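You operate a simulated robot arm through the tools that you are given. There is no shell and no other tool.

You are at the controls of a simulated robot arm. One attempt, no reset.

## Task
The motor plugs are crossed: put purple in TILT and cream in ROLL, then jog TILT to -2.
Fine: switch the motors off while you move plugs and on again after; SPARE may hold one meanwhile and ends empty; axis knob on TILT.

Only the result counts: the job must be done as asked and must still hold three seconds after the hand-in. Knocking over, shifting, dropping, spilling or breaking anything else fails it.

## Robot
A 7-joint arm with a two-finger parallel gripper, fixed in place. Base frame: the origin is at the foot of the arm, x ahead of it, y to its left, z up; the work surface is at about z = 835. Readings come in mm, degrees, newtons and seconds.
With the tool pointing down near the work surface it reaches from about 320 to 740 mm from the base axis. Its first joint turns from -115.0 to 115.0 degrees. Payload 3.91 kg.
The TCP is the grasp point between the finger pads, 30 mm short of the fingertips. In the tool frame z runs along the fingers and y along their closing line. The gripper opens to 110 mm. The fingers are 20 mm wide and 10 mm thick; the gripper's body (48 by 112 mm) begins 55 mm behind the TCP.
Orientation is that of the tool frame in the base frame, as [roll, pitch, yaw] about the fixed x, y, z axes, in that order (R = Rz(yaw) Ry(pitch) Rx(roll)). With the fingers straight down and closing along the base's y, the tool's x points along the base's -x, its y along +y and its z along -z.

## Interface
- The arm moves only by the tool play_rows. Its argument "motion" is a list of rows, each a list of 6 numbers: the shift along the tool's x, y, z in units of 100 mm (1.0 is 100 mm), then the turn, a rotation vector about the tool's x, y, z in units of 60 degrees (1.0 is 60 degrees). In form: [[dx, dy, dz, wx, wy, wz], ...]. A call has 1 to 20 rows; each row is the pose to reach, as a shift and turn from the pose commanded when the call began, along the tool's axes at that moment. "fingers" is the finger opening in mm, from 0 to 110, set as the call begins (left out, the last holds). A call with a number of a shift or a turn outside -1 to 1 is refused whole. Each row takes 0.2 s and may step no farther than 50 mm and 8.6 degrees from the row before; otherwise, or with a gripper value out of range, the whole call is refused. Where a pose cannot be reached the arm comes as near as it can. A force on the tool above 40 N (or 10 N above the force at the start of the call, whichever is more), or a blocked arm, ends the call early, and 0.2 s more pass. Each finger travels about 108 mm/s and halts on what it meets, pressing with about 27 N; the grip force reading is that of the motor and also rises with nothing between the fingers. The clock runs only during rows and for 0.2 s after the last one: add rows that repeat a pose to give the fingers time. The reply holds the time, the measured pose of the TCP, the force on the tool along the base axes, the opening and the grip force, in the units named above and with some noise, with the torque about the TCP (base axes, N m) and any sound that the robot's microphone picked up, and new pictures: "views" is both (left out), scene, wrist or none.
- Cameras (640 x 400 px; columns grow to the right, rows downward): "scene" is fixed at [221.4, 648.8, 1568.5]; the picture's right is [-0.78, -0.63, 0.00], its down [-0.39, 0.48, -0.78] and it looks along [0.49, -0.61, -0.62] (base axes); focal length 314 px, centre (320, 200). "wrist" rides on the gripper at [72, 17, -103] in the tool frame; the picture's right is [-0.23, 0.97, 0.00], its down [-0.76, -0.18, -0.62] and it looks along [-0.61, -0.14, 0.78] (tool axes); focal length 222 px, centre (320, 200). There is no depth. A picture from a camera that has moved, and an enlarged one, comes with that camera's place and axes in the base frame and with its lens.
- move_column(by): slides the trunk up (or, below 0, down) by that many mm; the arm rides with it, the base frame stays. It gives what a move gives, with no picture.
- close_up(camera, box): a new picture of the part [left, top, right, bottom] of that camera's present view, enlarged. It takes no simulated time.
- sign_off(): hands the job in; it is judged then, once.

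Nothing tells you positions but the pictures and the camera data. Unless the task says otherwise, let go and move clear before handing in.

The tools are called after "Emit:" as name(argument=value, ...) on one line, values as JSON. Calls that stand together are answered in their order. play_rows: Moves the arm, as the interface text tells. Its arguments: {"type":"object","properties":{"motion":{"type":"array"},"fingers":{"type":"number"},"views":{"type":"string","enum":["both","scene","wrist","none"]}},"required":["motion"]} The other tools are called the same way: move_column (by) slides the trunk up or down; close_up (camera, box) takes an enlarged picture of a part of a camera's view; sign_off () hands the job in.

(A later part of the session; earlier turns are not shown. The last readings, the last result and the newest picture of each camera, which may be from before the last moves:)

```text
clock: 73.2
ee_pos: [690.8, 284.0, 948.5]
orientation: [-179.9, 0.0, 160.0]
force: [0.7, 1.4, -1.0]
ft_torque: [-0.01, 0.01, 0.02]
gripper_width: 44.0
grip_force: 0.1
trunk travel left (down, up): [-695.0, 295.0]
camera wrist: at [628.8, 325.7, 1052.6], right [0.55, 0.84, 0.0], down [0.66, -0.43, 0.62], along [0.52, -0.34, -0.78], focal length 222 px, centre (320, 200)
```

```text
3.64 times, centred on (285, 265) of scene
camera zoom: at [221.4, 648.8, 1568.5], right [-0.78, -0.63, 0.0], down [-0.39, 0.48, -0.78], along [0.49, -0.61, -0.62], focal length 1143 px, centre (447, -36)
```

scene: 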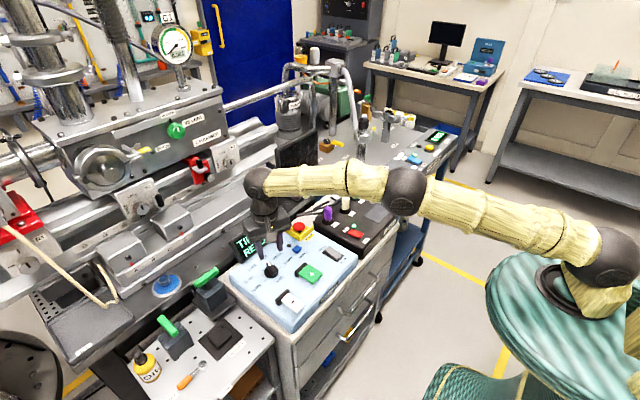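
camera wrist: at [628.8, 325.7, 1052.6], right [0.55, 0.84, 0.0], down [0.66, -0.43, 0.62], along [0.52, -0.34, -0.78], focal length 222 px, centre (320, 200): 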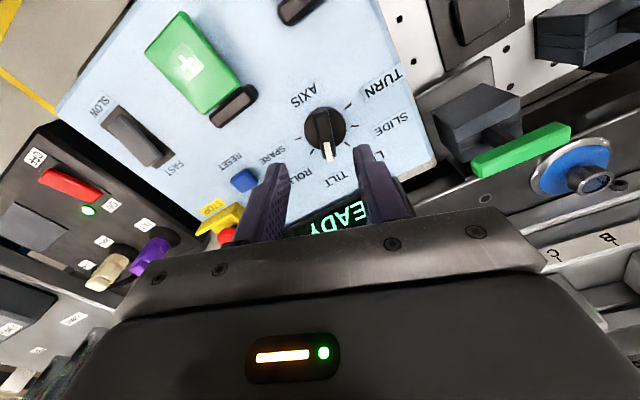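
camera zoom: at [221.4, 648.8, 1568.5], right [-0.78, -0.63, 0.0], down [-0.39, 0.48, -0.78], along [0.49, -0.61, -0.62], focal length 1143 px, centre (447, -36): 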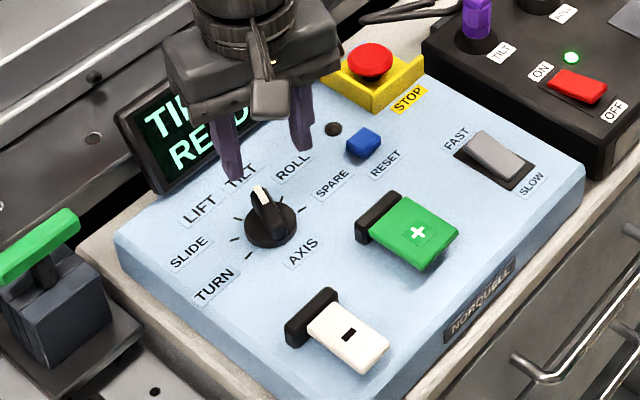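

The knob stands at TILT. Next I close the fingers, yaw back and move over the minus paddle.

Emit:
play_rows(motion=[[0.2, 0, 0, 0, 0, -0.11], [0.45, 0, 0, 0, 0, -0.22], [0.7, 0, 0, 0, 0, -0.333], [0.95, -0.05, 0, 0, 0, -0.333], [0.95, -0.05, 0, 0, 0, -0.333]], fingers=0, views="both")

Emit:
close_up(camera="wrist", box=[140, 0, 440, 200])

Emit:
close_up(camera="scene", box=[225, 210, 345, 320])

```text
clock: 74.3
ee_pos: [597.9, 312.3, 948.6]
orientation: [-179.9, -0.1, 180.0]
force: [-0.2, -0.5, -0.1]
ft_torque: [0.0, 0.0, -0.04]
gripper_width: 0.0
grip_force: 26.7
trunk travel left (down, up): [-695.0, 295.0]
camera wrist: at [526.0, 329.0, 1053.1], right [0.23, 0.97, 0.0], down [0.76, -0.18, 0.62], along [0.61, -0.14, -0.78], focal length 222 px, centre (320, 200)
```

scene: 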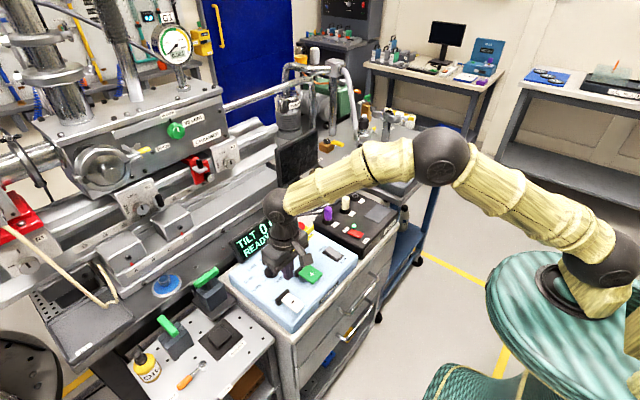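
wrist: 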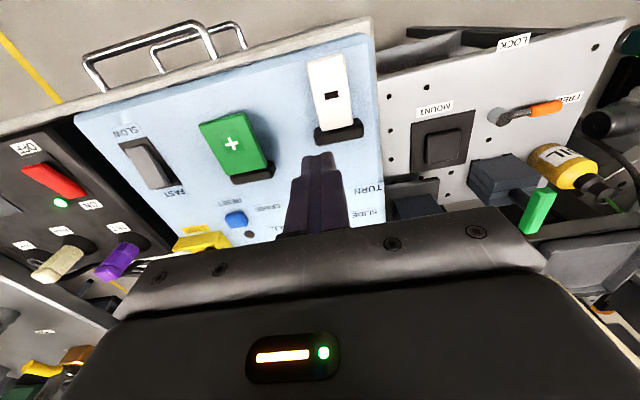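

```text
2.00 times, centred on (290, 100) of wrist
camera zoom: at [526.0, 329.0, 1053.1], right [0.23, 0.97, 0.0], down [0.76, -0.18, 0.62], along [0.61, -0.14, -0.78], focal length 444 px, centre (380, 400)
```

zoom: 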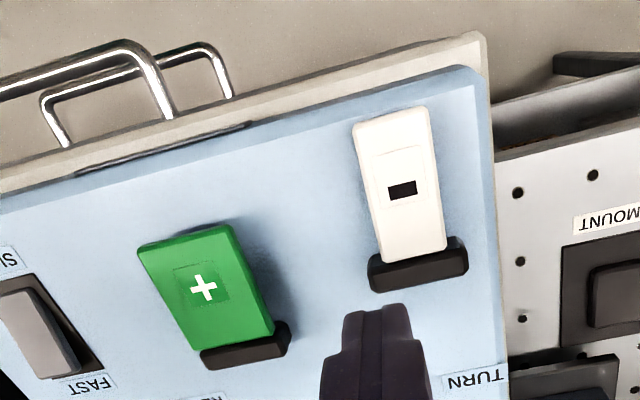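

```text
3.64 times, centred on (285, 265) of scene
camera zoom: at [221.4, 648.8, 1568.5], right [-0.78, -0.63, 0.0], down [-0.39, 0.48, -0.78], along [0.49, -0.61, -0.62], focal length 1143 px, centre (447, -36)
```

zoom: 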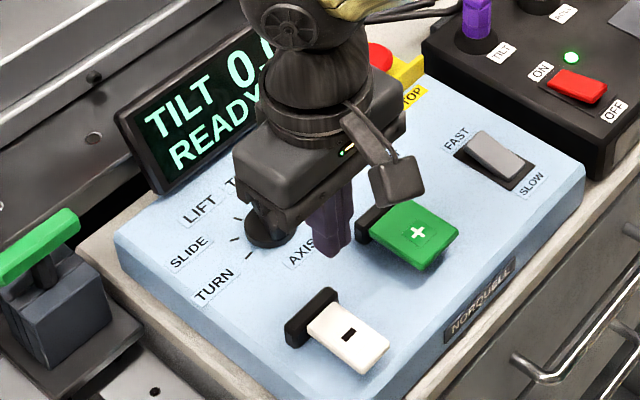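

The minus paddle spans x≈546–603 and is centred at y≈326. I'll hover above its outer part.

Emit:
play_rows(motion=[[0.2, 0.06, 0.1, 0, 0, 0], [0.39, 0.123, 0.25, 0, 0, 0], [0.39, 0.123, 0.45, 0, 0, 0], [0.39, 0.123, 0.45, 0, 0, 0]], fingers=0, views="both")

Emit:
close_up(camera="wrist", box=[200, 20, 440, 200])

Emit:
close_up(camera="scene", box=[225, 210, 345, 320])

```text
clock: 75.3
ee_pos: [558.7, 326.4, 902.4]
orientation: [-180.0, 0.0, 179.9]
force: [0.1, 0.2, 0.0]
ft_torque: [0.01, 0.02, -0.01]
gripper_width: 0.0
grip_force: 26.9
trunk travel left (down, up): [-695.0, 295.0]
camera wrist: at [487.0, 343.2, 1006.7], right [0.23, 0.97, 0.0], down [0.76, -0.18, 0.62], along [0.61, -0.14, -0.78], focal length 222 px, centre (320, 200)
```

scene: 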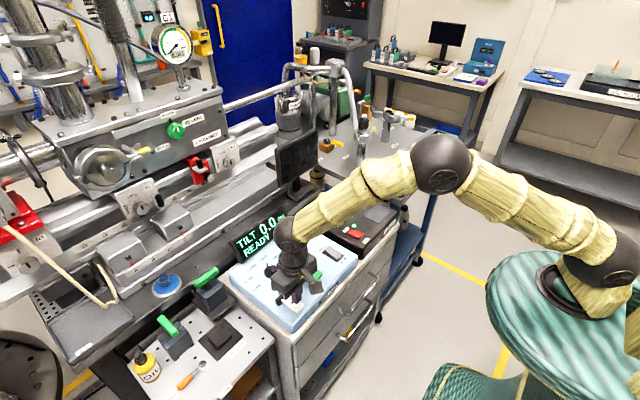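
wrist: 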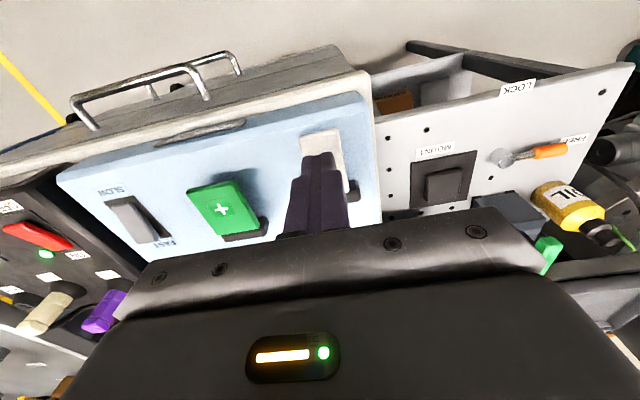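

```text
2.22 times, centred on (320, 110) of wrist
camera zoom: at [487.0, 343.2, 1006.7], right [0.23, 0.97, 0.0], down [0.76, -0.18, 0.62], along [0.61, -0.14, -0.78], focal length 494 px, centre (320, 400)
```

zoom: 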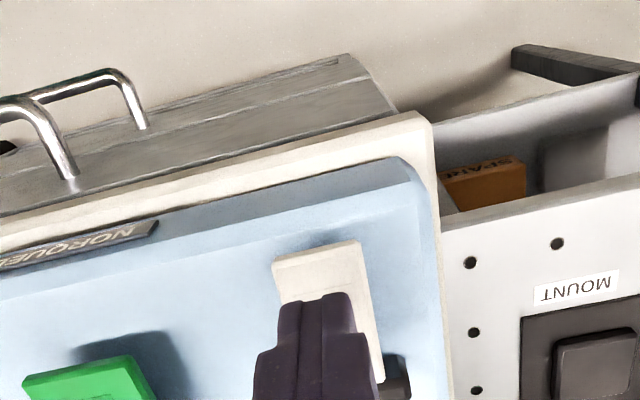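

```text
3.64 times, centred on (285, 265) of scene
camera zoom: at [221.4, 648.8, 1568.5], right [-0.78, -0.63, 0.0], down [-0.39, 0.48, -0.78], along [0.49, -0.61, -0.62], focal length 1143 px, centre (447, -36)
```

zoom: 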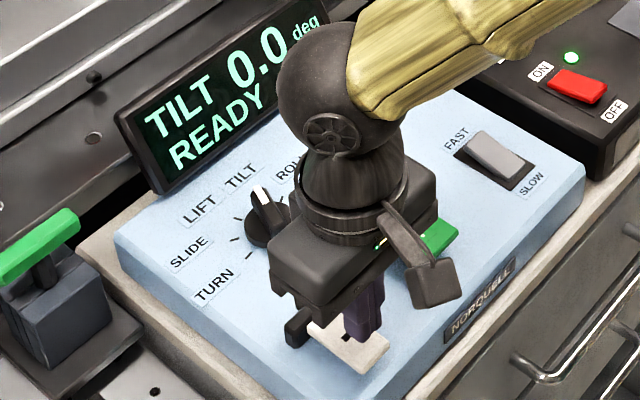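

The display reads TILT 0.0 deg READY and stays visible from the scene camera. I'll make a short trial press and come back up.

Emit:
play_rows(motion=[[0, 0, 0.08, 0, 0, 0], [0, 0, 0.12, 0, 0, 0], [0, 0, 0.15, 0, 0, 0], [0, 0, 0.05, 0, 0, 0]], views="scene")

Emit:
close_up(camera="scene", box=[225, 210, 345, 320])

```text
clock: 76.3
ee_pos: [561.0, 327.3, 897.5]
orientation: [179.9, 0.0, -180.0]
force: [-0.6, 0.9, -1.1]
ft_torque: [0.03, -0.01, -0.02]
gripper_width: 0.0
grip_force: 27.0
trunk travel left (down, up): [-695.0, 295.0]
```

scene: 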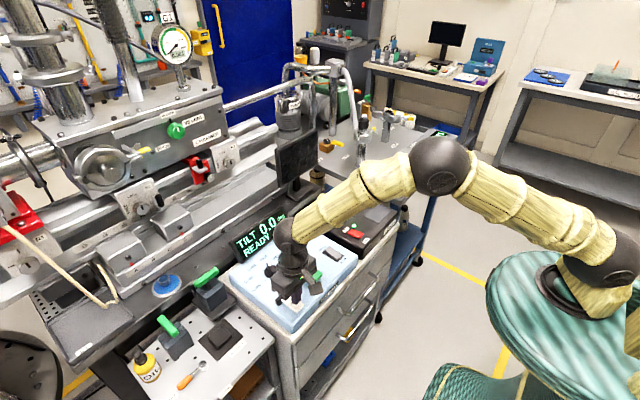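

```text
3.64 times, centred on (285, 265) of scene
camera zoom: at [221.4, 648.8, 1568.5], right [-0.78, -0.63, 0.0], down [-0.39, 0.48, -0.78], along [0.49, -0.61, -0.62], focal length 1143 px, centre (447, -36)
```

zoom: 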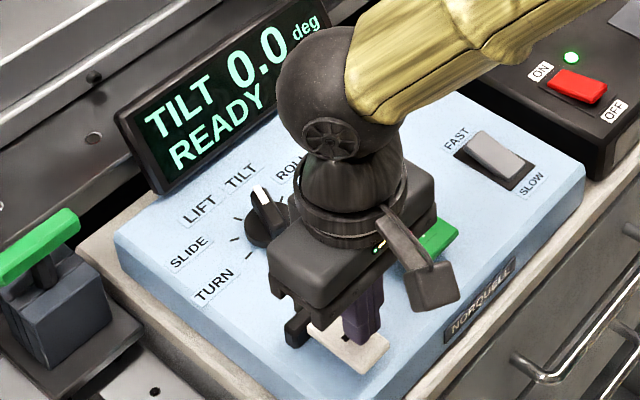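

No contact yet. I'll go a little deeper in small steps.

Emit:
play_rows(motion=[[0, 0, 0.08, 0, 0, 0], [0, 0, 0.11, 0, 0, 0], [0, 0, 0.13, 0, 0, 0]], views="scene")

Emit:
close_up(camera="scene", box=[225, 210, 345, 320])

```text
clock: 77.2
ee_pos: [560.4, 325.9, 884.9]
orientation: [-180.0, -0.1, -179.9]
force: [-0.6, -0.2, -0.3]
ft_torque: [0.0, 0.0, 0.02]
gripper_width: 0.1
grip_force: 27.3
trunk travel left (down, up): [-695.0, 295.0]
```

scene: 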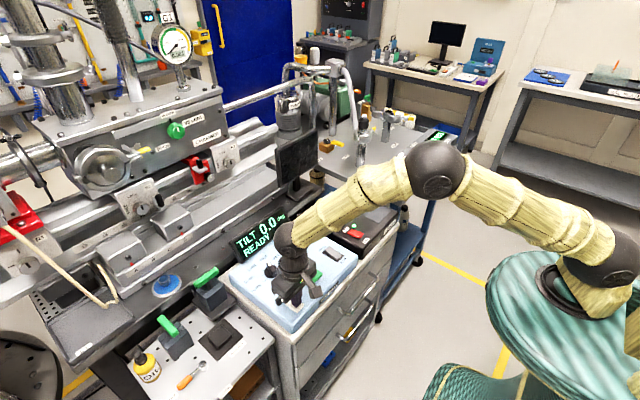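

```text
3.64 times, centred on (285, 265) of scene
camera zoom: at [221.4, 648.8, 1568.5], right [-0.78, -0.63, 0.0], down [-0.39, 0.48, -0.78], along [0.49, -0.61, -0.62], focal length 1143 px, centre (447, -36)
```

zoom: 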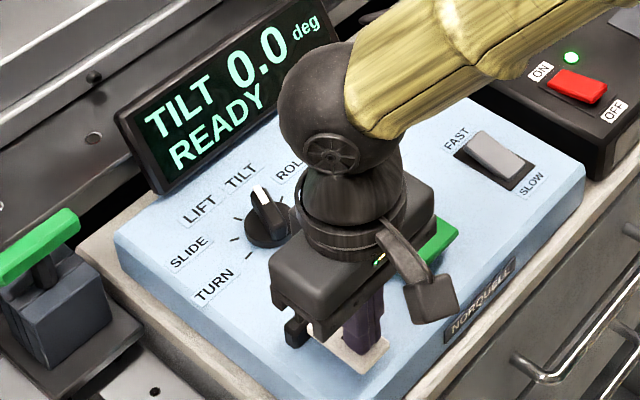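

Emit:
play_rows(motion=[[0, 0, 0.02, 0, 0, 0], [0, 0, 0.035, 0, 0, 0]], views="scene")

Emit:
close_up(camera="scene", box=[225, 210, 345, 320])

```text
clock: 77.8
ee_pos: [561.6, 325.9, 881.9]
orientation: [180.0, 0.0, 179.9]
force: [-2.0, 0.1, 1.5]
ft_torque: [0.03, 0.03, 0.01]
gripper_width: 0.4
grip_force: 26.8
trunk travel left (down, up): [-695.0, 295.0]
```

scene: 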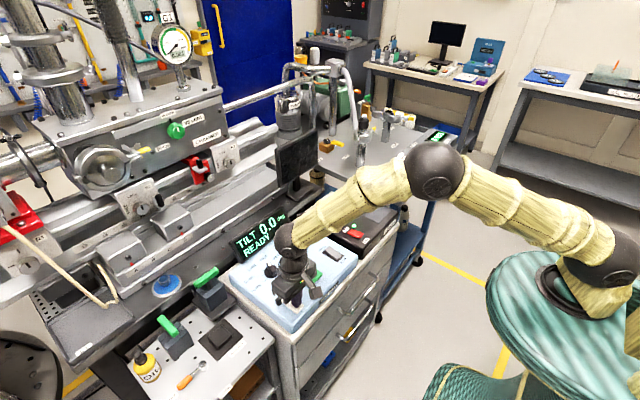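

```text
3.64 times, centred on (285, 265) of scene
camera zoom: at [221.4, 648.8, 1568.5], right [-0.78, -0.63, 0.0], down [-0.39, 0.48, -0.78], along [0.49, -0.61, -0.62], focal length 1143 px, centre (447, -36)
```

zoom: 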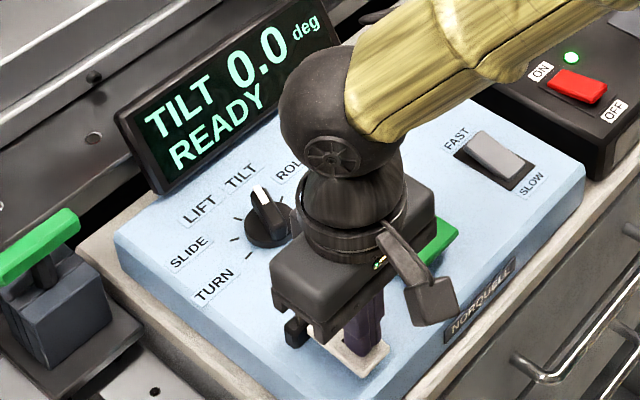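

Light contact at last. I'll press on in 1.5–2 mm steps.

Emit:
play_rows(motion=[[0, 0, 0.02, 0, 0, 0], [0, 0, 0.03, 0, 0, 0]], views="scene")

Emit:
close_up(camera="scene", box=[225, 210, 345, 320])

```text
clock: 78.3
ee_pos: [560.6, 325.2, 878.8]
orientation: [-180.0, 0.0, 180.0]
force: [0.4, 0.2, 3.3]
ft_torque: [0.03, -0.01, -0.02]
gripper_width: 0.1
grip_force: 26.8
trunk travel left (down, up): [-695.0, 295.0]
```

scene: 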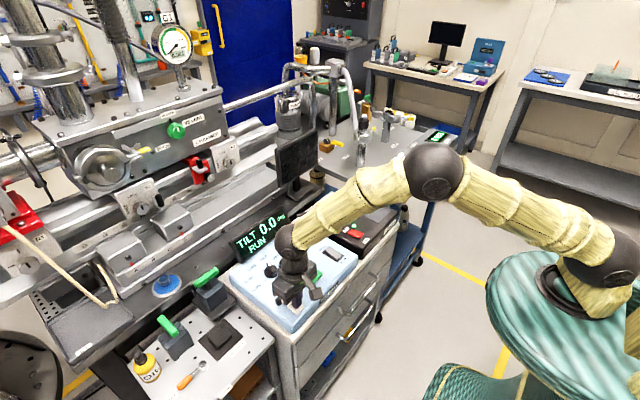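

```text
3.64 times, centred on (285, 265) of scene
camera zoom: at [221.4, 648.8, 1568.5], right [-0.78, -0.63, 0.0], down [-0.39, 0.48, -0.78], along [0.49, -0.61, -0.62], focal length 1143 px, centre (447, -36)
```

zoom: 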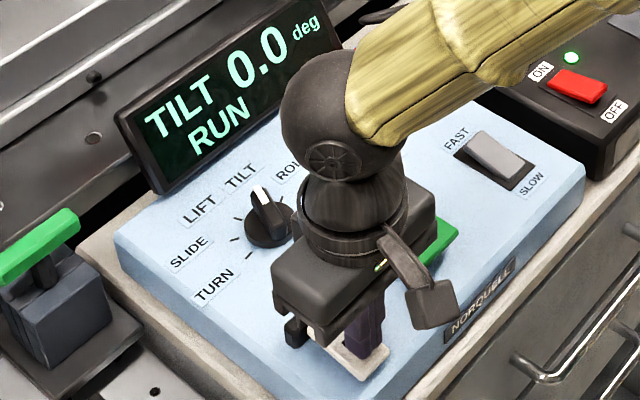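

It now says RUN, so jogging works while held. I'll hold one short step and read the rate.

Emit:
play_rows(motion=[[0, 0, 0, 0, 0, 0]], views="scene")

Emit:
close_up(camera="scene", box=[225, 210, 345, 320])

```text
clock: 78.8
ee_pos: [561.1, 325.1, 879.2]
orientation: [179.9, 0.0, 179.9]
force: [1.3, -0.4, 2.7]
ft_torque: [0.0, -0.05, 0.01]
gripper_width: 0.1
grip_force: 26.7
trunk travel left (down, up): [-695.0, 295.0]
```

scene: 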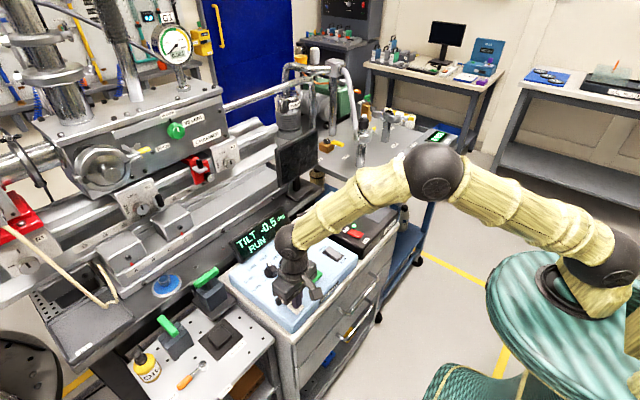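

```text
3.64 times, centred on (285, 265) of scene
camera zoom: at [221.4, 648.8, 1568.5], right [-0.78, -0.63, 0.0], down [-0.39, 0.48, -0.78], along [0.49, -0.61, -0.62], focal length 1143 px, centre (447, -36)
```

zoom: 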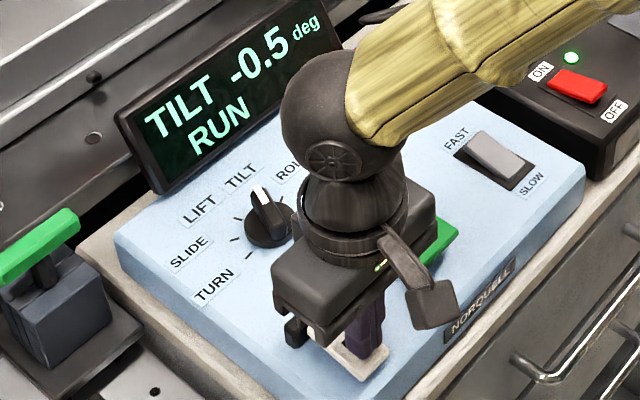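

Emit:
play_rows(motion=[[0, 0, 0, 0, 0, 0]], views="scene")

Emit:
close_up(camera="scene", box=[225, 210, 345, 320])

```text
clock: 79.2
ee_pos: [560.3, 324.4, 879.3]
orientation: [180.0, -0.1, 180.0]
force: [0.5, -0.8, 2.9]
ft_torque: [0.0, -0.1, -0.02]
gripper_width: 0.1
grip_force: 27.1
trunk travel left (down, up): [-695.0, 295.0]
```

scene: 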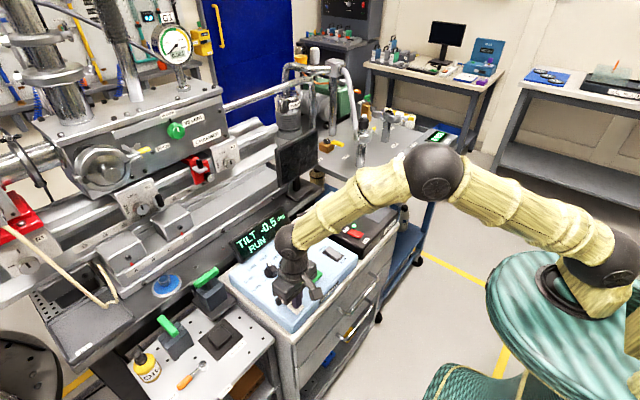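

```text
3.64 times, centred on (285, 265) of scene
camera zoom: at [221.4, 648.8, 1568.5], right [-0.78, -0.63, 0.0], down [-0.39, 0.48, -0.78], along [0.49, -0.61, -0.62], focal length 1143 px, centre (447, -36)
```

zoom: 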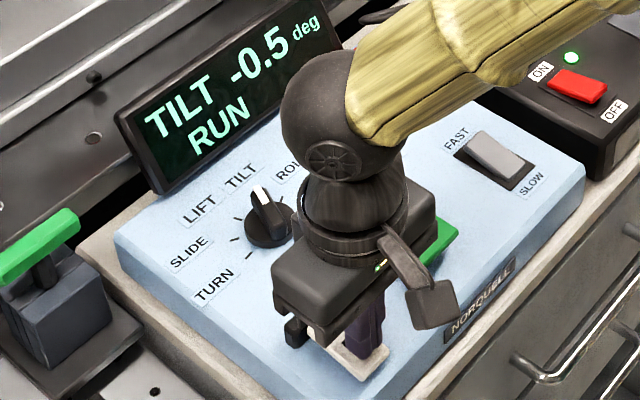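

It moves in 0.5° steps. I'll keep holding and watch each one.

Emit:
play_rows(motion=[[0, 0, 0, 0, 0, 0]], views="scene")

Emit:
close_up(camera="scene", box=[225, 210, 345, 320])

```text
clock: 79.5
ee_pos: [560.0, 326.3, 879.5]
orientation: [-180.0, -0.3, 179.9]
force: [-0.1, -0.5, 4.5]
ft_torque: [0.01, -0.07, 0.01]
gripper_width: 0.1
grip_force: 27.4
trunk travel left (down, up): [-695.0, 295.0]
```

scene: 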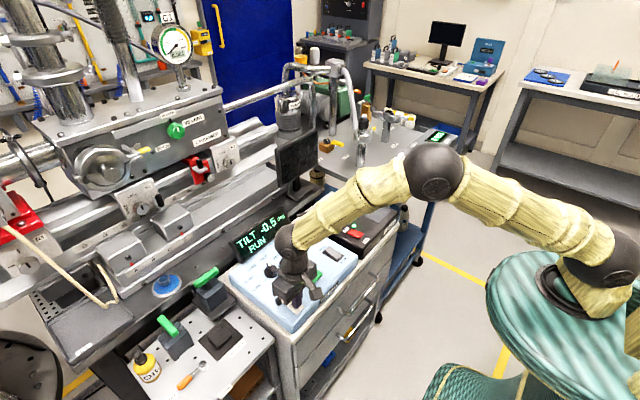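

```text
3.64 times, centred on (285, 265) of scene
camera zoom: at [221.4, 648.8, 1568.5], right [-0.78, -0.63, 0.0], down [-0.39, 0.48, -0.78], along [0.49, -0.61, -0.62], focal length 1143 px, centre (447, -36)
```

zoom: 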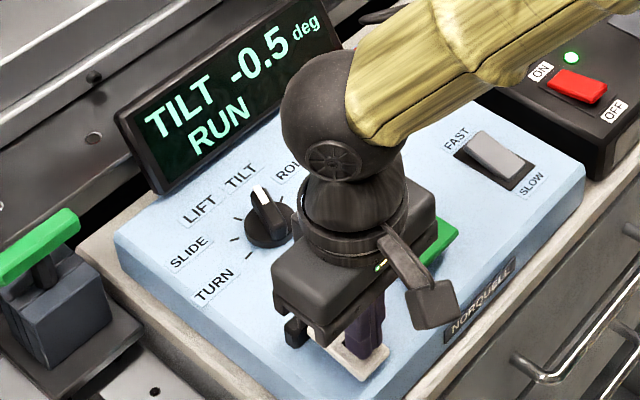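

Emit:
play_rows(motion=[[0, 0, 0, 0, 0, 0]], views="scene")

Emit:
close_up(camera="scene", box=[225, 210, 345, 320])

```text
clock: 80.0
ee_pos: [562.1, 325.5, 878.8]
orientation: [180.0, -0.1, -179.9]
force: [-0.4, 0.1, 3.4]
ft_torque: [-0.01, -0.06, 0.02]
gripper_width: 0.2
grip_force: 26.3
trunk travel left (down, up): [-695.0, 295.0]
```

scene: 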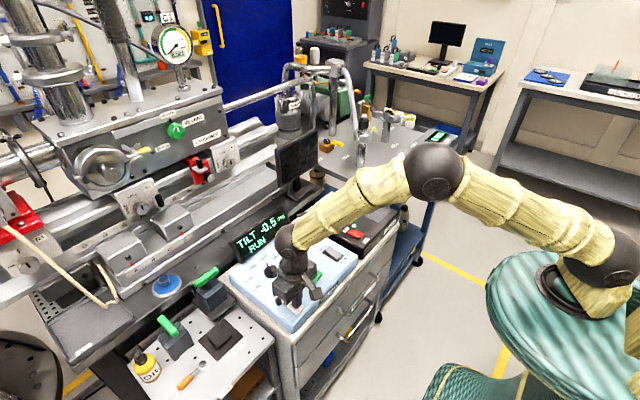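

```text
3.64 times, centred on (285, 265) of scene
camera zoom: at [221.4, 648.8, 1568.5], right [-0.78, -0.63, 0.0], down [-0.39, 0.48, -0.78], along [0.49, -0.61, -0.62], focal length 1143 px, centre (447, -36)
```

zoom: 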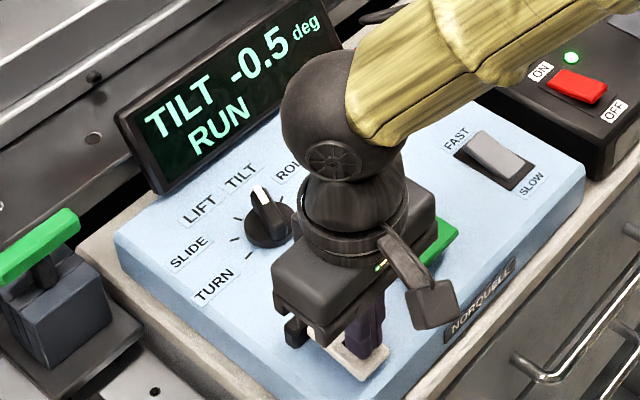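

It's holding at -0.5 with a steady press, so it looks like one step per press. I'll release and check.

Emit:
play_rows(motion=[[0, 0, -0.05, 0, 0, 0], [0, 0, -0.08, 0, 0, 0]], views="scene")

Emit:
close_up(camera="scene", box=[225, 210, 345, 320])

```text
clock: 80.5
ee_pos: [559.4, 324.6, 885.2]
orientation: [-179.9, -0.1, 180.0]
force: [0.8, 0.4, 0.2]
ft_torque: [-0.02, -0.04, -0.04]
gripper_width: 0.1
grip_force: 27.2
trunk travel left (down, up): [-695.0, 295.0]
```

scene: 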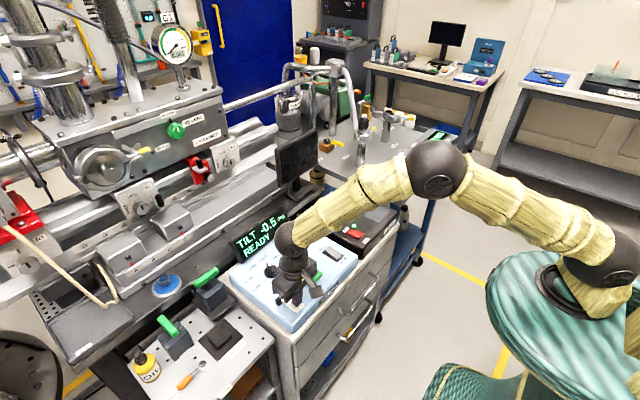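

```text
3.64 times, centred on (285, 265) of scene
camera zoom: at [221.4, 648.8, 1568.5], right [-0.78, -0.63, 0.0], down [-0.39, 0.48, -0.78], along [0.49, -0.61, -0.62], focal length 1143 px, centre (447, -36)
```

zoom: 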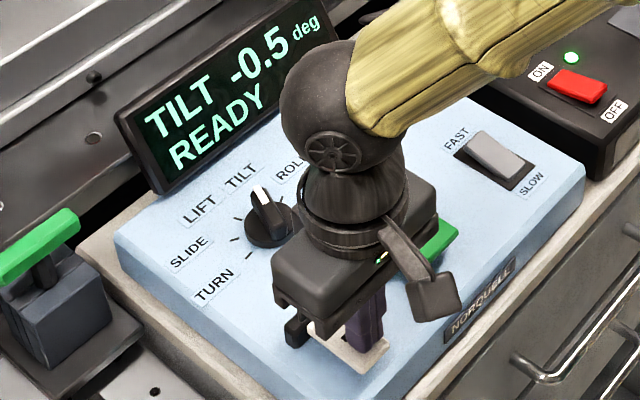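

It's back to READY at -0.5, so each press is one 0.5° step. I'll press a second time and release.

Emit:
play_rows(motion=[[0, 0, 0.04, 0, 0, 0], [0, 0, 0.08, 0, 0, 0], [0, 0, 0.08, 0, 0, 0], [0, 0, 0.03, 0, 0, 0], [0, 0, 0, 0, 0, 0]], views="scene")

Emit:
close_up(camera="scene", box=[225, 210, 345, 320])

```text
clock: 81.8
ee_pos: [560.4, 324.3, 885.9]
orientation: [179.9, -0.1, -180.0]
force: [-0.5, -0.1, -0.5]
ft_torque: [0.01, 0.0, 0.02]
gripper_width: 0.3
grip_force: 27.2
trunk travel left (down, up): [-695.0, 295.0]
```

scene: 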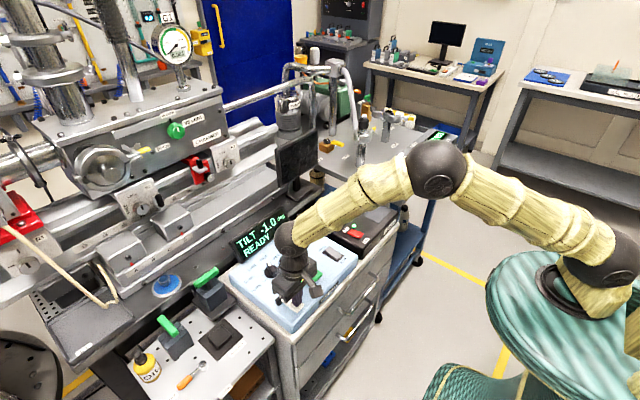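

```text
3.64 times, centred on (285, 265) of scene
camera zoom: at [221.4, 648.8, 1568.5], right [-0.78, -0.63, 0.0], down [-0.39, 0.48, -0.78], along [0.49, -0.61, -0.62], focal length 1143 px, centre (447, -36)
```

zoom: 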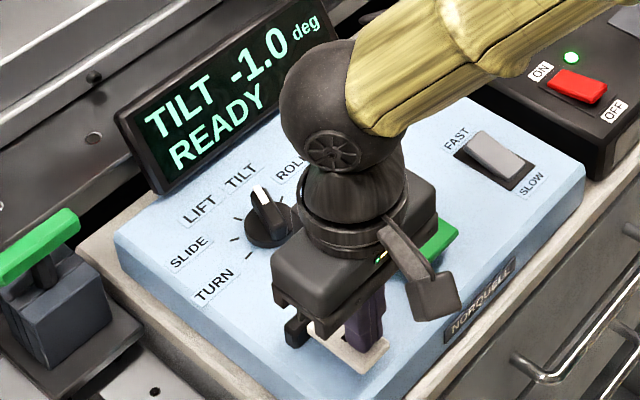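

Now at -1.0. Third press.

Emit:
play_rows(motion=[[0, 0, 0.04, 0, 0, 0], [0, 0, 0.08, 0, 0, 0], [0, 0, 0.08, 0, 0, 0], [0, 0, 0.03, 0, 0, 0], [0, 0, 0, 0, 0, 0]], views="scene")

Emit:
close_up(camera="scene", box=[225, 210, 345, 320])

```text
clock: 83.0
ee_pos: [560.0, 324.9, 886.6]
orientation: [-179.9, -0.1, 179.9]
force: [-0.1, -0.3, -0.3]
ft_torque: [0.01, -0.02, 0.0]
gripper_width: 0.0
grip_force: 26.9
trunk travel left (down, up): [-695.0, 295.0]
```

scene: 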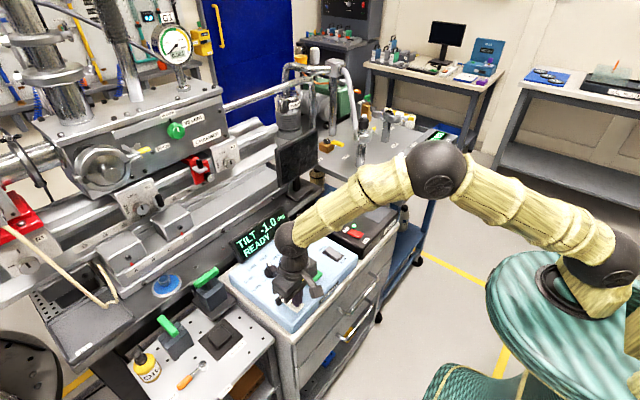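

```text
3.64 times, centred on (285, 265) of scene
camera zoom: at [221.4, 648.8, 1568.5], right [-0.78, -0.63, 0.0], down [-0.39, 0.48, -0.78], along [0.49, -0.61, -0.62], focal length 1143 px, centre (447, -36)
```

zoom: 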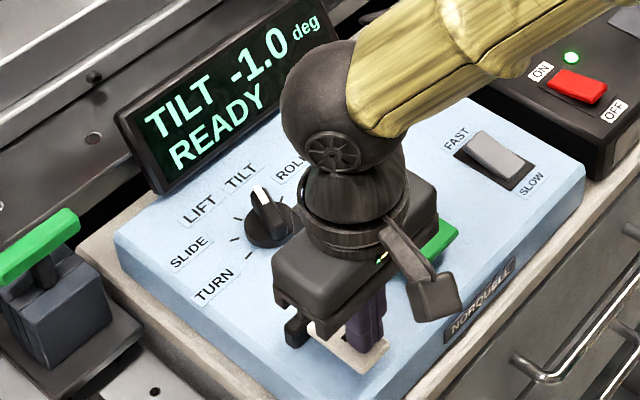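

That press didn't register (just short). I'll press 1 mm deeper.

Emit:
play_rows(motion=[[0, 0, 0.05, 0, 0, 0], [0, 0, 0.095, 0, 0, 0], [0, 0, 0.095, 0, 0, 0], [0, 0, 0.03, 0, 0, 0], [0, 0, 0, 0, 0, 0]], views="scene")

Emit:
close_up(camera="scene", box=[225, 210, 345, 320])

```text
clock: 84.2
ee_pos: [559.5, 324.7, 886.8]
orientation: [-179.9, 0.0, -180.0]
force: [0.0, -0.1, 1.1]
ft_torque: [-0.01, 0.0, 0.0]
gripper_width: 0.0
grip_force: 27.2
trunk travel left (down, up): [-695.0, 295.0]
```

scene: 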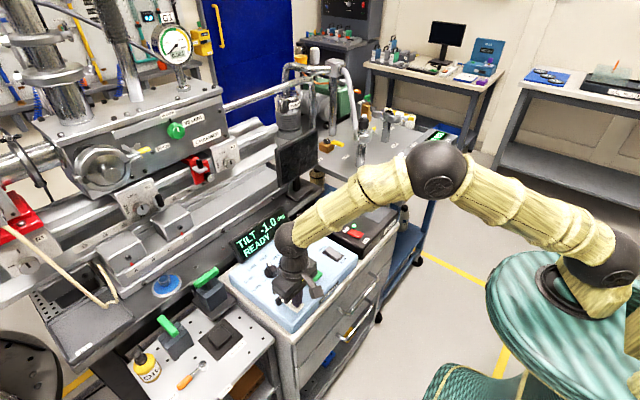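

```text
3.64 times, centred on (285, 265) of scene
camera zoom: at [221.4, 648.8, 1568.5], right [-0.78, -0.63, 0.0], down [-0.39, 0.48, -0.78], along [0.49, -0.61, -0.62], focal length 1143 px, centre (447, -36)
```

zoom: 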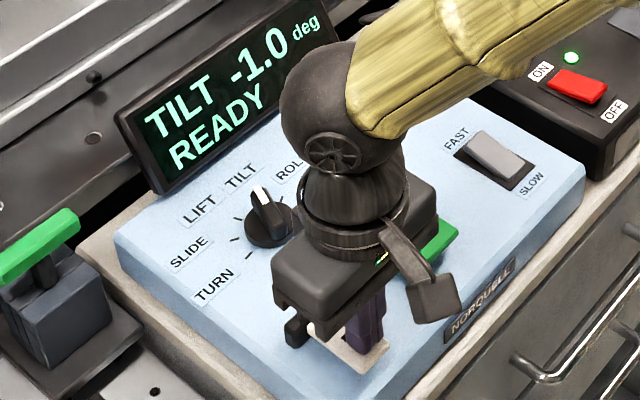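

Still -1.0. I'll press and hold while watching the display.

Emit:
play_rows(motion=[[0, 0, 0.05, 0, 0, 0], [0, 0, 0.09, 0, 0, 0], [0, 0, 0.1, 0, 0, 0]], views="scene")

Emit:
close_up(camera="scene", box=[225, 210, 345, 320])

```text
clock: 85.0
ee_pos: [560.5, 326.3, 877.3]
orientation: [-179.9, 0.0, 180.0]
force: [-0.3, -0.4, 4.9]
ft_torque: [0.01, -0.05, 0.06]
gripper_width: 0.0
grip_force: 27.3
trunk travel left (down, up): [-695.0, 295.0]
```

scene: 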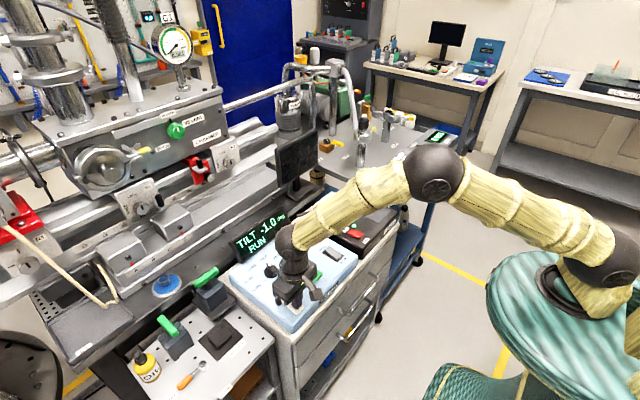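

```text
3.64 times, centred on (285, 265) of scene
camera zoom: at [221.4, 648.8, 1568.5], right [-0.78, -0.63, 0.0], down [-0.39, 0.48, -0.78], along [0.49, -0.61, -0.62], focal length 1143 px, centre (447, -36)
```

zoom: 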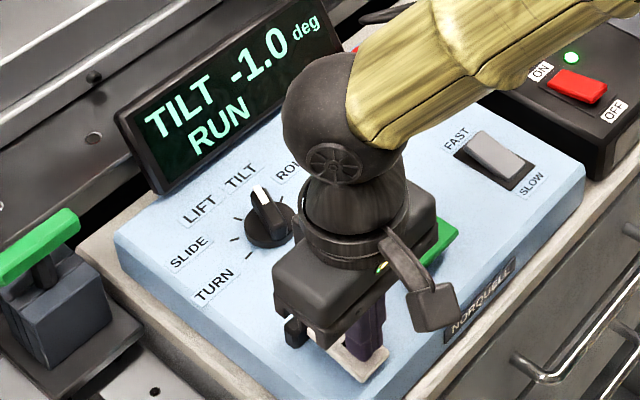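

It's RUN again. I'll hold one step at a time and time the transitions, since the display may be quantised over continuous motion.

Emit:
play_rows(motion=[[0, 0, 0, 0, 0, 0]], views="scene")

Emit:
close_up(camera="scene", box=[225, 210, 305, 280])

```text
clock: 85.3
ee_pos: [560.2, 324.7, 878.0]
orientation: [-180.0, 0.0, -180.0]
force: [-0.2, 1.2, 6.9]
ft_torque: [0.02, -0.09, 0.02]
gripper_width: 0.0
grip_force: 27.1
trunk travel left (down, up): [-695.0, 295.0]
```

scene: 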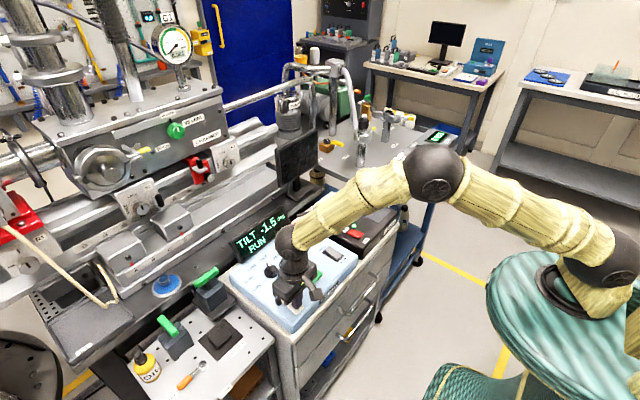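

```text
5.71 times, centred on (265, 245) of scene
camera zoom: at [221.4, 648.8, 1568.5], right [-0.78, -0.63, 0.0], down [-0.39, 0.48, -0.78], along [0.49, -0.61, -0.62], focal length 1796 px, centre (634, -57)
```

zoom: 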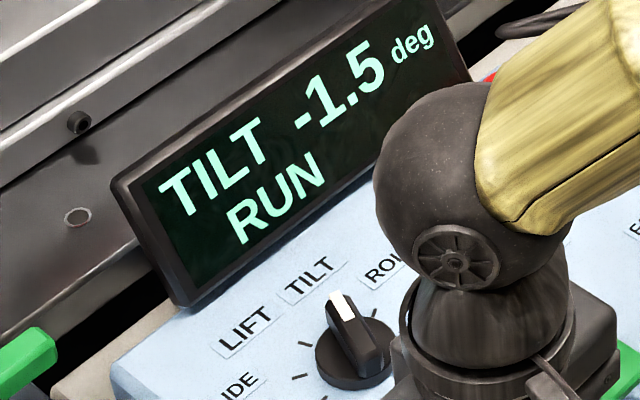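

It's at -1.5. It fits one 0.5° step per press once held about 0.3 s. I'll release and check that it stays.

Emit:
play_rows(motion=[[0, 0, -0.05, 0, 0, 0], [0, 0, -0.1, 0, 0, 0], [0, 0, -0.1, 0, 0, 0], [0, 0, -0.1, 0, 0, 0]], views="scene")

Emit:
close_up(camera="scene", box=[225, 210, 305, 280])

```text
clock: 86.3
ee_pos: [559.9, 325.2, 886.5]
orientation: [-179.9, -0.1, -180.0]
force: [-0.2, -0.4, 0.0]
ft_torque: [0.0, 0.01, 0.0]
gripper_width: 0.0
grip_force: 27.0
trunk travel left (down, up): [-695.0, 295.0]
```

scene: 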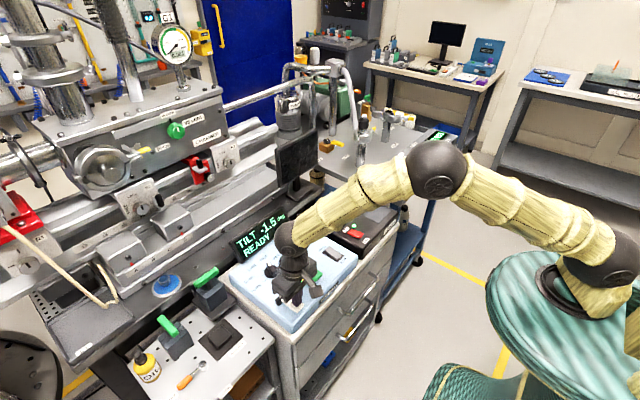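

```text
5.71 times, centred on (265, 245) of scene
camera zoom: at [221.4, 648.8, 1568.5], right [-0.78, -0.63, 0.0], down [-0.39, 0.48, -0.78], along [0.49, -0.61, -0.62], focal length 1796 px, centre (634, -57)
```

zoom: 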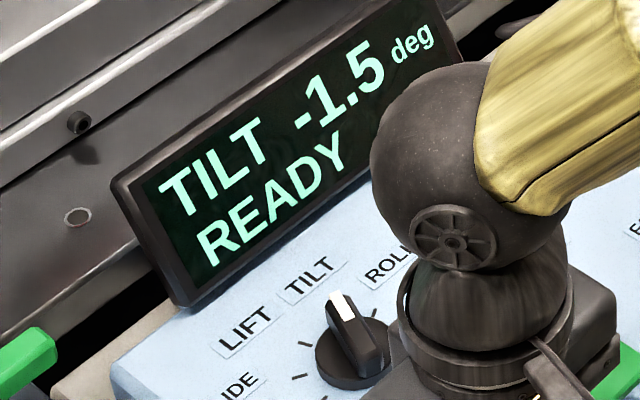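

One more step to go. I'll press as before and stop to look.

Emit:
play_rows(motion=[[0, 0, 0.05, 0, 0, 0], [0, 0, 0.09, 0, 0, 0], [0, 0, 0.1, 0, 0, 0]], views="scene")

Emit:
close_up(camera="scene", box=[225, 210, 305, 280])

```text
clock: 87.2
ee_pos: [560.0, 324.8, 876.2]
orientation: [180.0, 0.0, 180.0]
force: [-0.2, -2.2, 4.4]
ft_torque: [-0.04, -0.08, 0.01]
gripper_width: 0.0
grip_force: 27.1
trunk travel left (down, up): [-695.0, 295.0]
```

scene: 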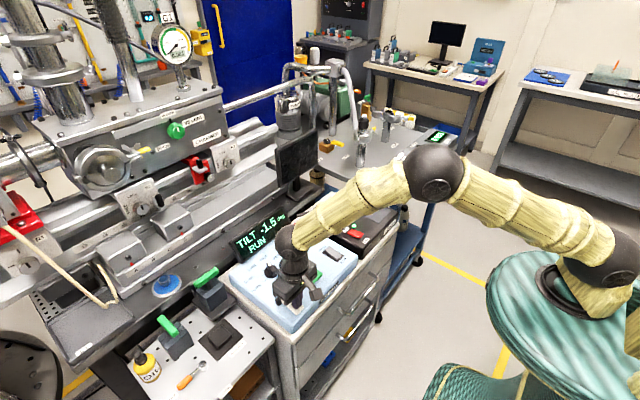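

```text
5.71 times, centred on (265, 245) of scene
camera zoom: at [221.4, 648.8, 1568.5], right [-0.78, -0.63, 0.0], down [-0.39, 0.48, -0.78], along [0.49, -0.61, -0.62], focal length 1796 px, centre (634, -57)
```

zoom: 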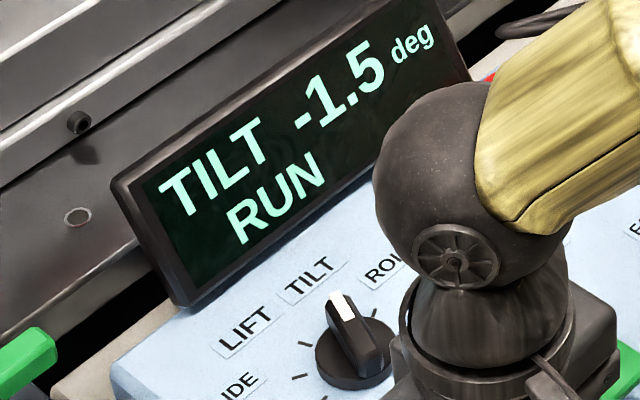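

Emit:
play_rows(motion=[[0, 0, 0, 0, 0, 0]], views="scene")

Emit:
close_up(camera="scene", box=[225, 210, 305, 280])

```text
clock: 87.5
ee_pos: [559.4, 325.4, 877.2]
orientation: [180.0, 0.0, -180.0]
force: [0.1, -1.0, 5.9]
ft_torque: [-0.07, -0.09, -0.01]
gripper_width: 0.1
grip_force: 27.0
trunk travel left (down, up): [-695.0, 295.0]
```

scene: 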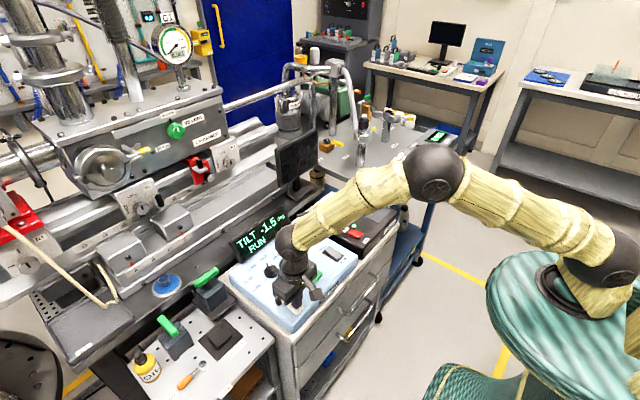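

```text
5.71 times, centred on (265, 245) of scene
camera zoom: at [221.4, 648.8, 1568.5], right [-0.78, -0.63, 0.0], down [-0.39, 0.48, -0.78], along [0.49, -0.61, -0.62], focal length 1796 px, centre (634, -57)
```

zoom: 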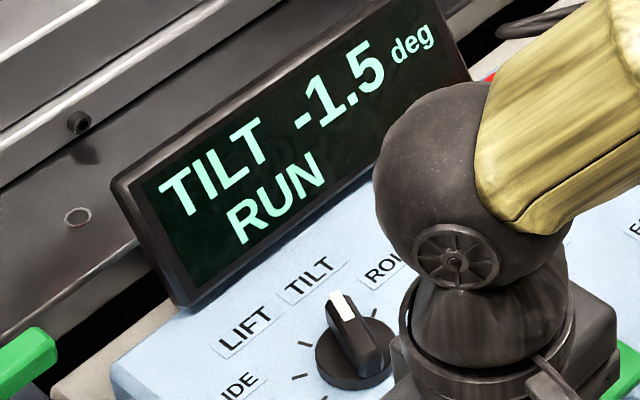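

Still -1.5 after 0.5 s of RUN, so it may be continuous motion with a 0.5° readout. I'll keep holding one row at a time, noting the times.

Emit:
play_rows(motion=[[0, 0, 0, 0, 0, 0]], views="none")

Emit:
close_up(camera="scene", box=[225, 210, 305, 280])

```text
clock: 88.0
ee_pos: [561.0, 325.9, 877.5]
orientation: [-179.9, 0.0, -180.0]
force: [1.2, -2.1, 7.5]
ft_torque: [-0.04, -0.12, 0.0]
gripper_width: 0.0
grip_force: 27.0
trunk travel left (down, up): [-695.0, 295.0]
```

```text
5.71 times, centred on (265, 245) of scene
camera zoom: at [221.4, 648.8, 1568.5], right [-0.78, -0.63, 0.0], down [-0.39, 0.48, -0.78], along [0.49, -0.61, -0.62], focal length 1796 px, centre (634, -57)
```

zoom: 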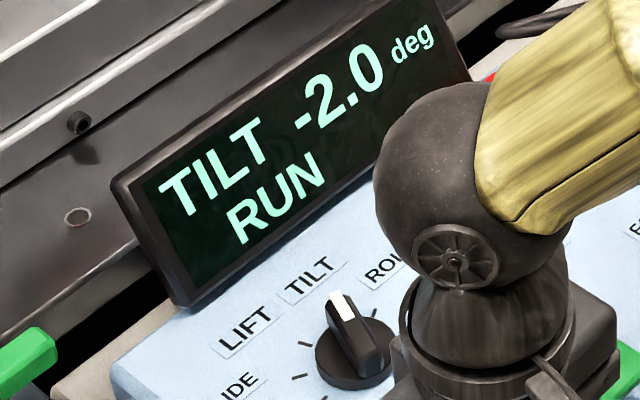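

Now -2.0. The timing fits continuous motion of about 0.36°/s shown to the nearest 0.5°, so I'll hold about 0.4 s more to sit mid-band and then release.

Emit:
play_rows(motion=[[0, 0, 0, 0, 0, 0], [0, 0, 0, 0, 0, 0], [0, 0, -0.1, 0, 0, 0], [0, 0, -0.25, 0, 0, 0], [0, 0, -0.5, 0, 0, 0], [0, 0, -0.5, 0, 0, 0]], views="scene")

Emit:
close_up(camera="scene", box=[225, 210, 345, 320])

```text
clock: 89.3
ee_pos: [560.1, 325.6, 927.6]
orientation: [-179.8, -0.1, -180.0]
force: [-0.7, 0.2, 0.5]
ft_torque: [0.04, -0.02, 0.0]
gripper_width: 0.0
grip_force: 27.3
trunk travel left (down, up): [-695.0, 295.0]
```

scene: 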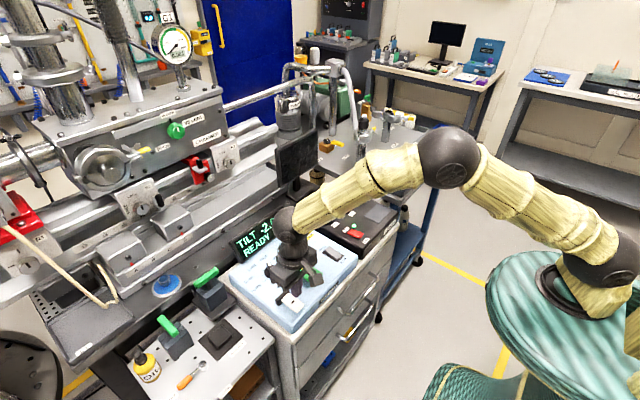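

```text
3.64 times, centred on (285, 265) of scene
camera zoom: at [221.4, 648.8, 1568.5], right [-0.78, -0.63, 0.0], down [-0.39, 0.48, -0.78], along [0.49, -0.61, -0.62], focal length 1143 px, centre (447, -36)
```

zoom: 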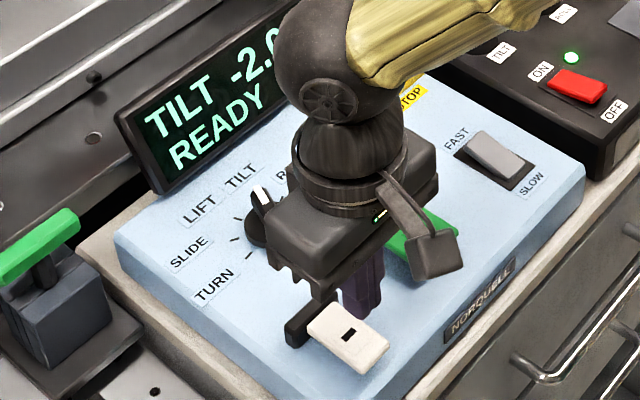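

It reads TILT -2.0 READY. Now I retreat up and back for a clear final check of everything.

Emit:
play_rows(motion=[[0, 0, -0.4, 0, 0, 0], [0.2, 0, -0.75, 0, 0, 0], [0.5, 0, -1.0, 0, 0, 0], [0.8, -0.2, -1.0, 0, 0, 0], [1.0, -0.4, -1.0, 0, 0, 0], [1.0, -0.4, -1.0, 0, 0, 0]], views="both")

Emit:
close_up(camera="scene", box=[225, 190, 385, 320])

Emit:
close_up(camera="scene", box=[295, 170, 395, 245])

Emit:
close_up(camera="scene", box=[225, 210, 305, 280])

```text
clock: 90.8
ee_pos: [461.5, 285.4, 1025.7]
orientation: [179.9, -0.1, 180.0]
force: [0.0, -0.7, 0.5]
ft_torque: [0.02, 0.0, 0.0]
gripper_width: 0.1
grip_force: 26.9
trunk travel left (down, up): [-695.0, 295.0]
camera wrist: at [388.9, 302.1, 1129.3], right [0.23, 0.97, 0.0], down [0.76, -0.18, 0.62], along [0.61, -0.14, -0.78], focal length 222 px, centre (320, 200)
```

scene: 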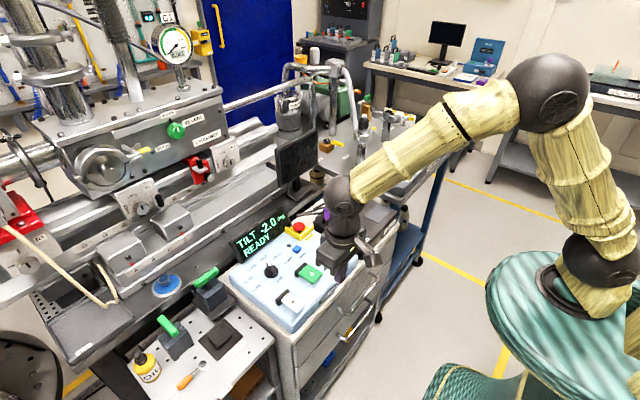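
wrist: 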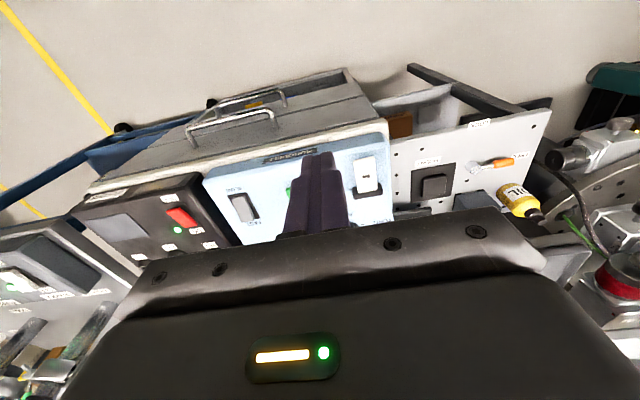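

```text
3.08 times, centred on (305, 255) of scene
camera zoom: at [221.4, 648.8, 1568.5], right [-0.78, -0.63, 0.0], down [-0.39, 0.48, -0.78], along [0.49, -0.61, -0.62], focal length 967 px, centre (366, 31)
```

zoom: 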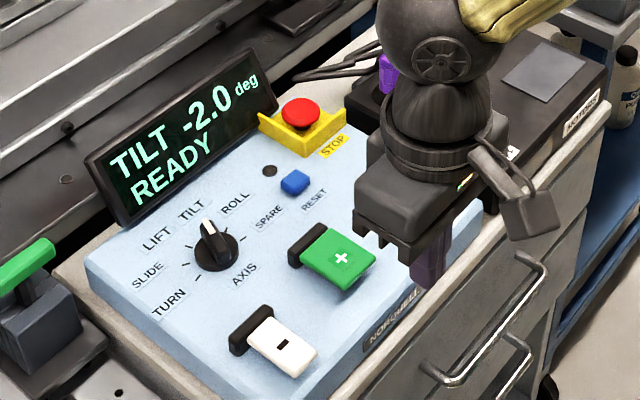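

```text
5.33 times, centred on (345, 208) of scene
camera zoom: at [221.4, 648.8, 1568.5], right [-0.78, -0.63, 0.0], down [-0.39, 0.48, -0.78], along [0.49, -0.61, -0.62], focal length 1676 px, centre (187, 160)
```

zoom: 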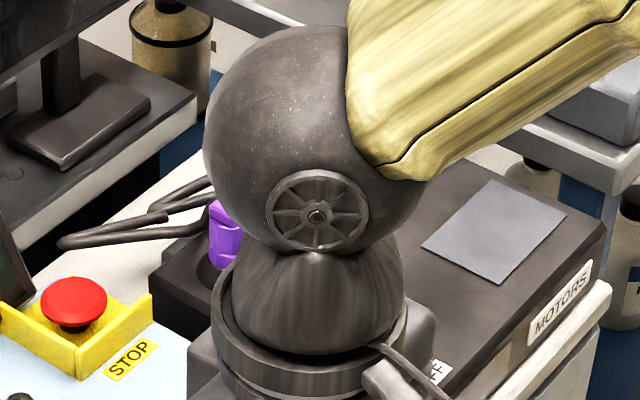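

```text
5.71 times, centred on (265, 245) of scene
camera zoom: at [221.4, 648.8, 1568.5], right [-0.78, -0.63, 0.0], down [-0.39, 0.48, -0.78], along [0.49, -0.61, -0.62], focal length 1796 px, centre (634, -57)
```

zoom: 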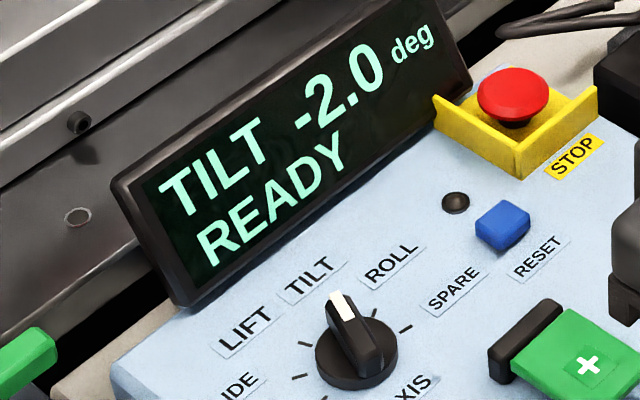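

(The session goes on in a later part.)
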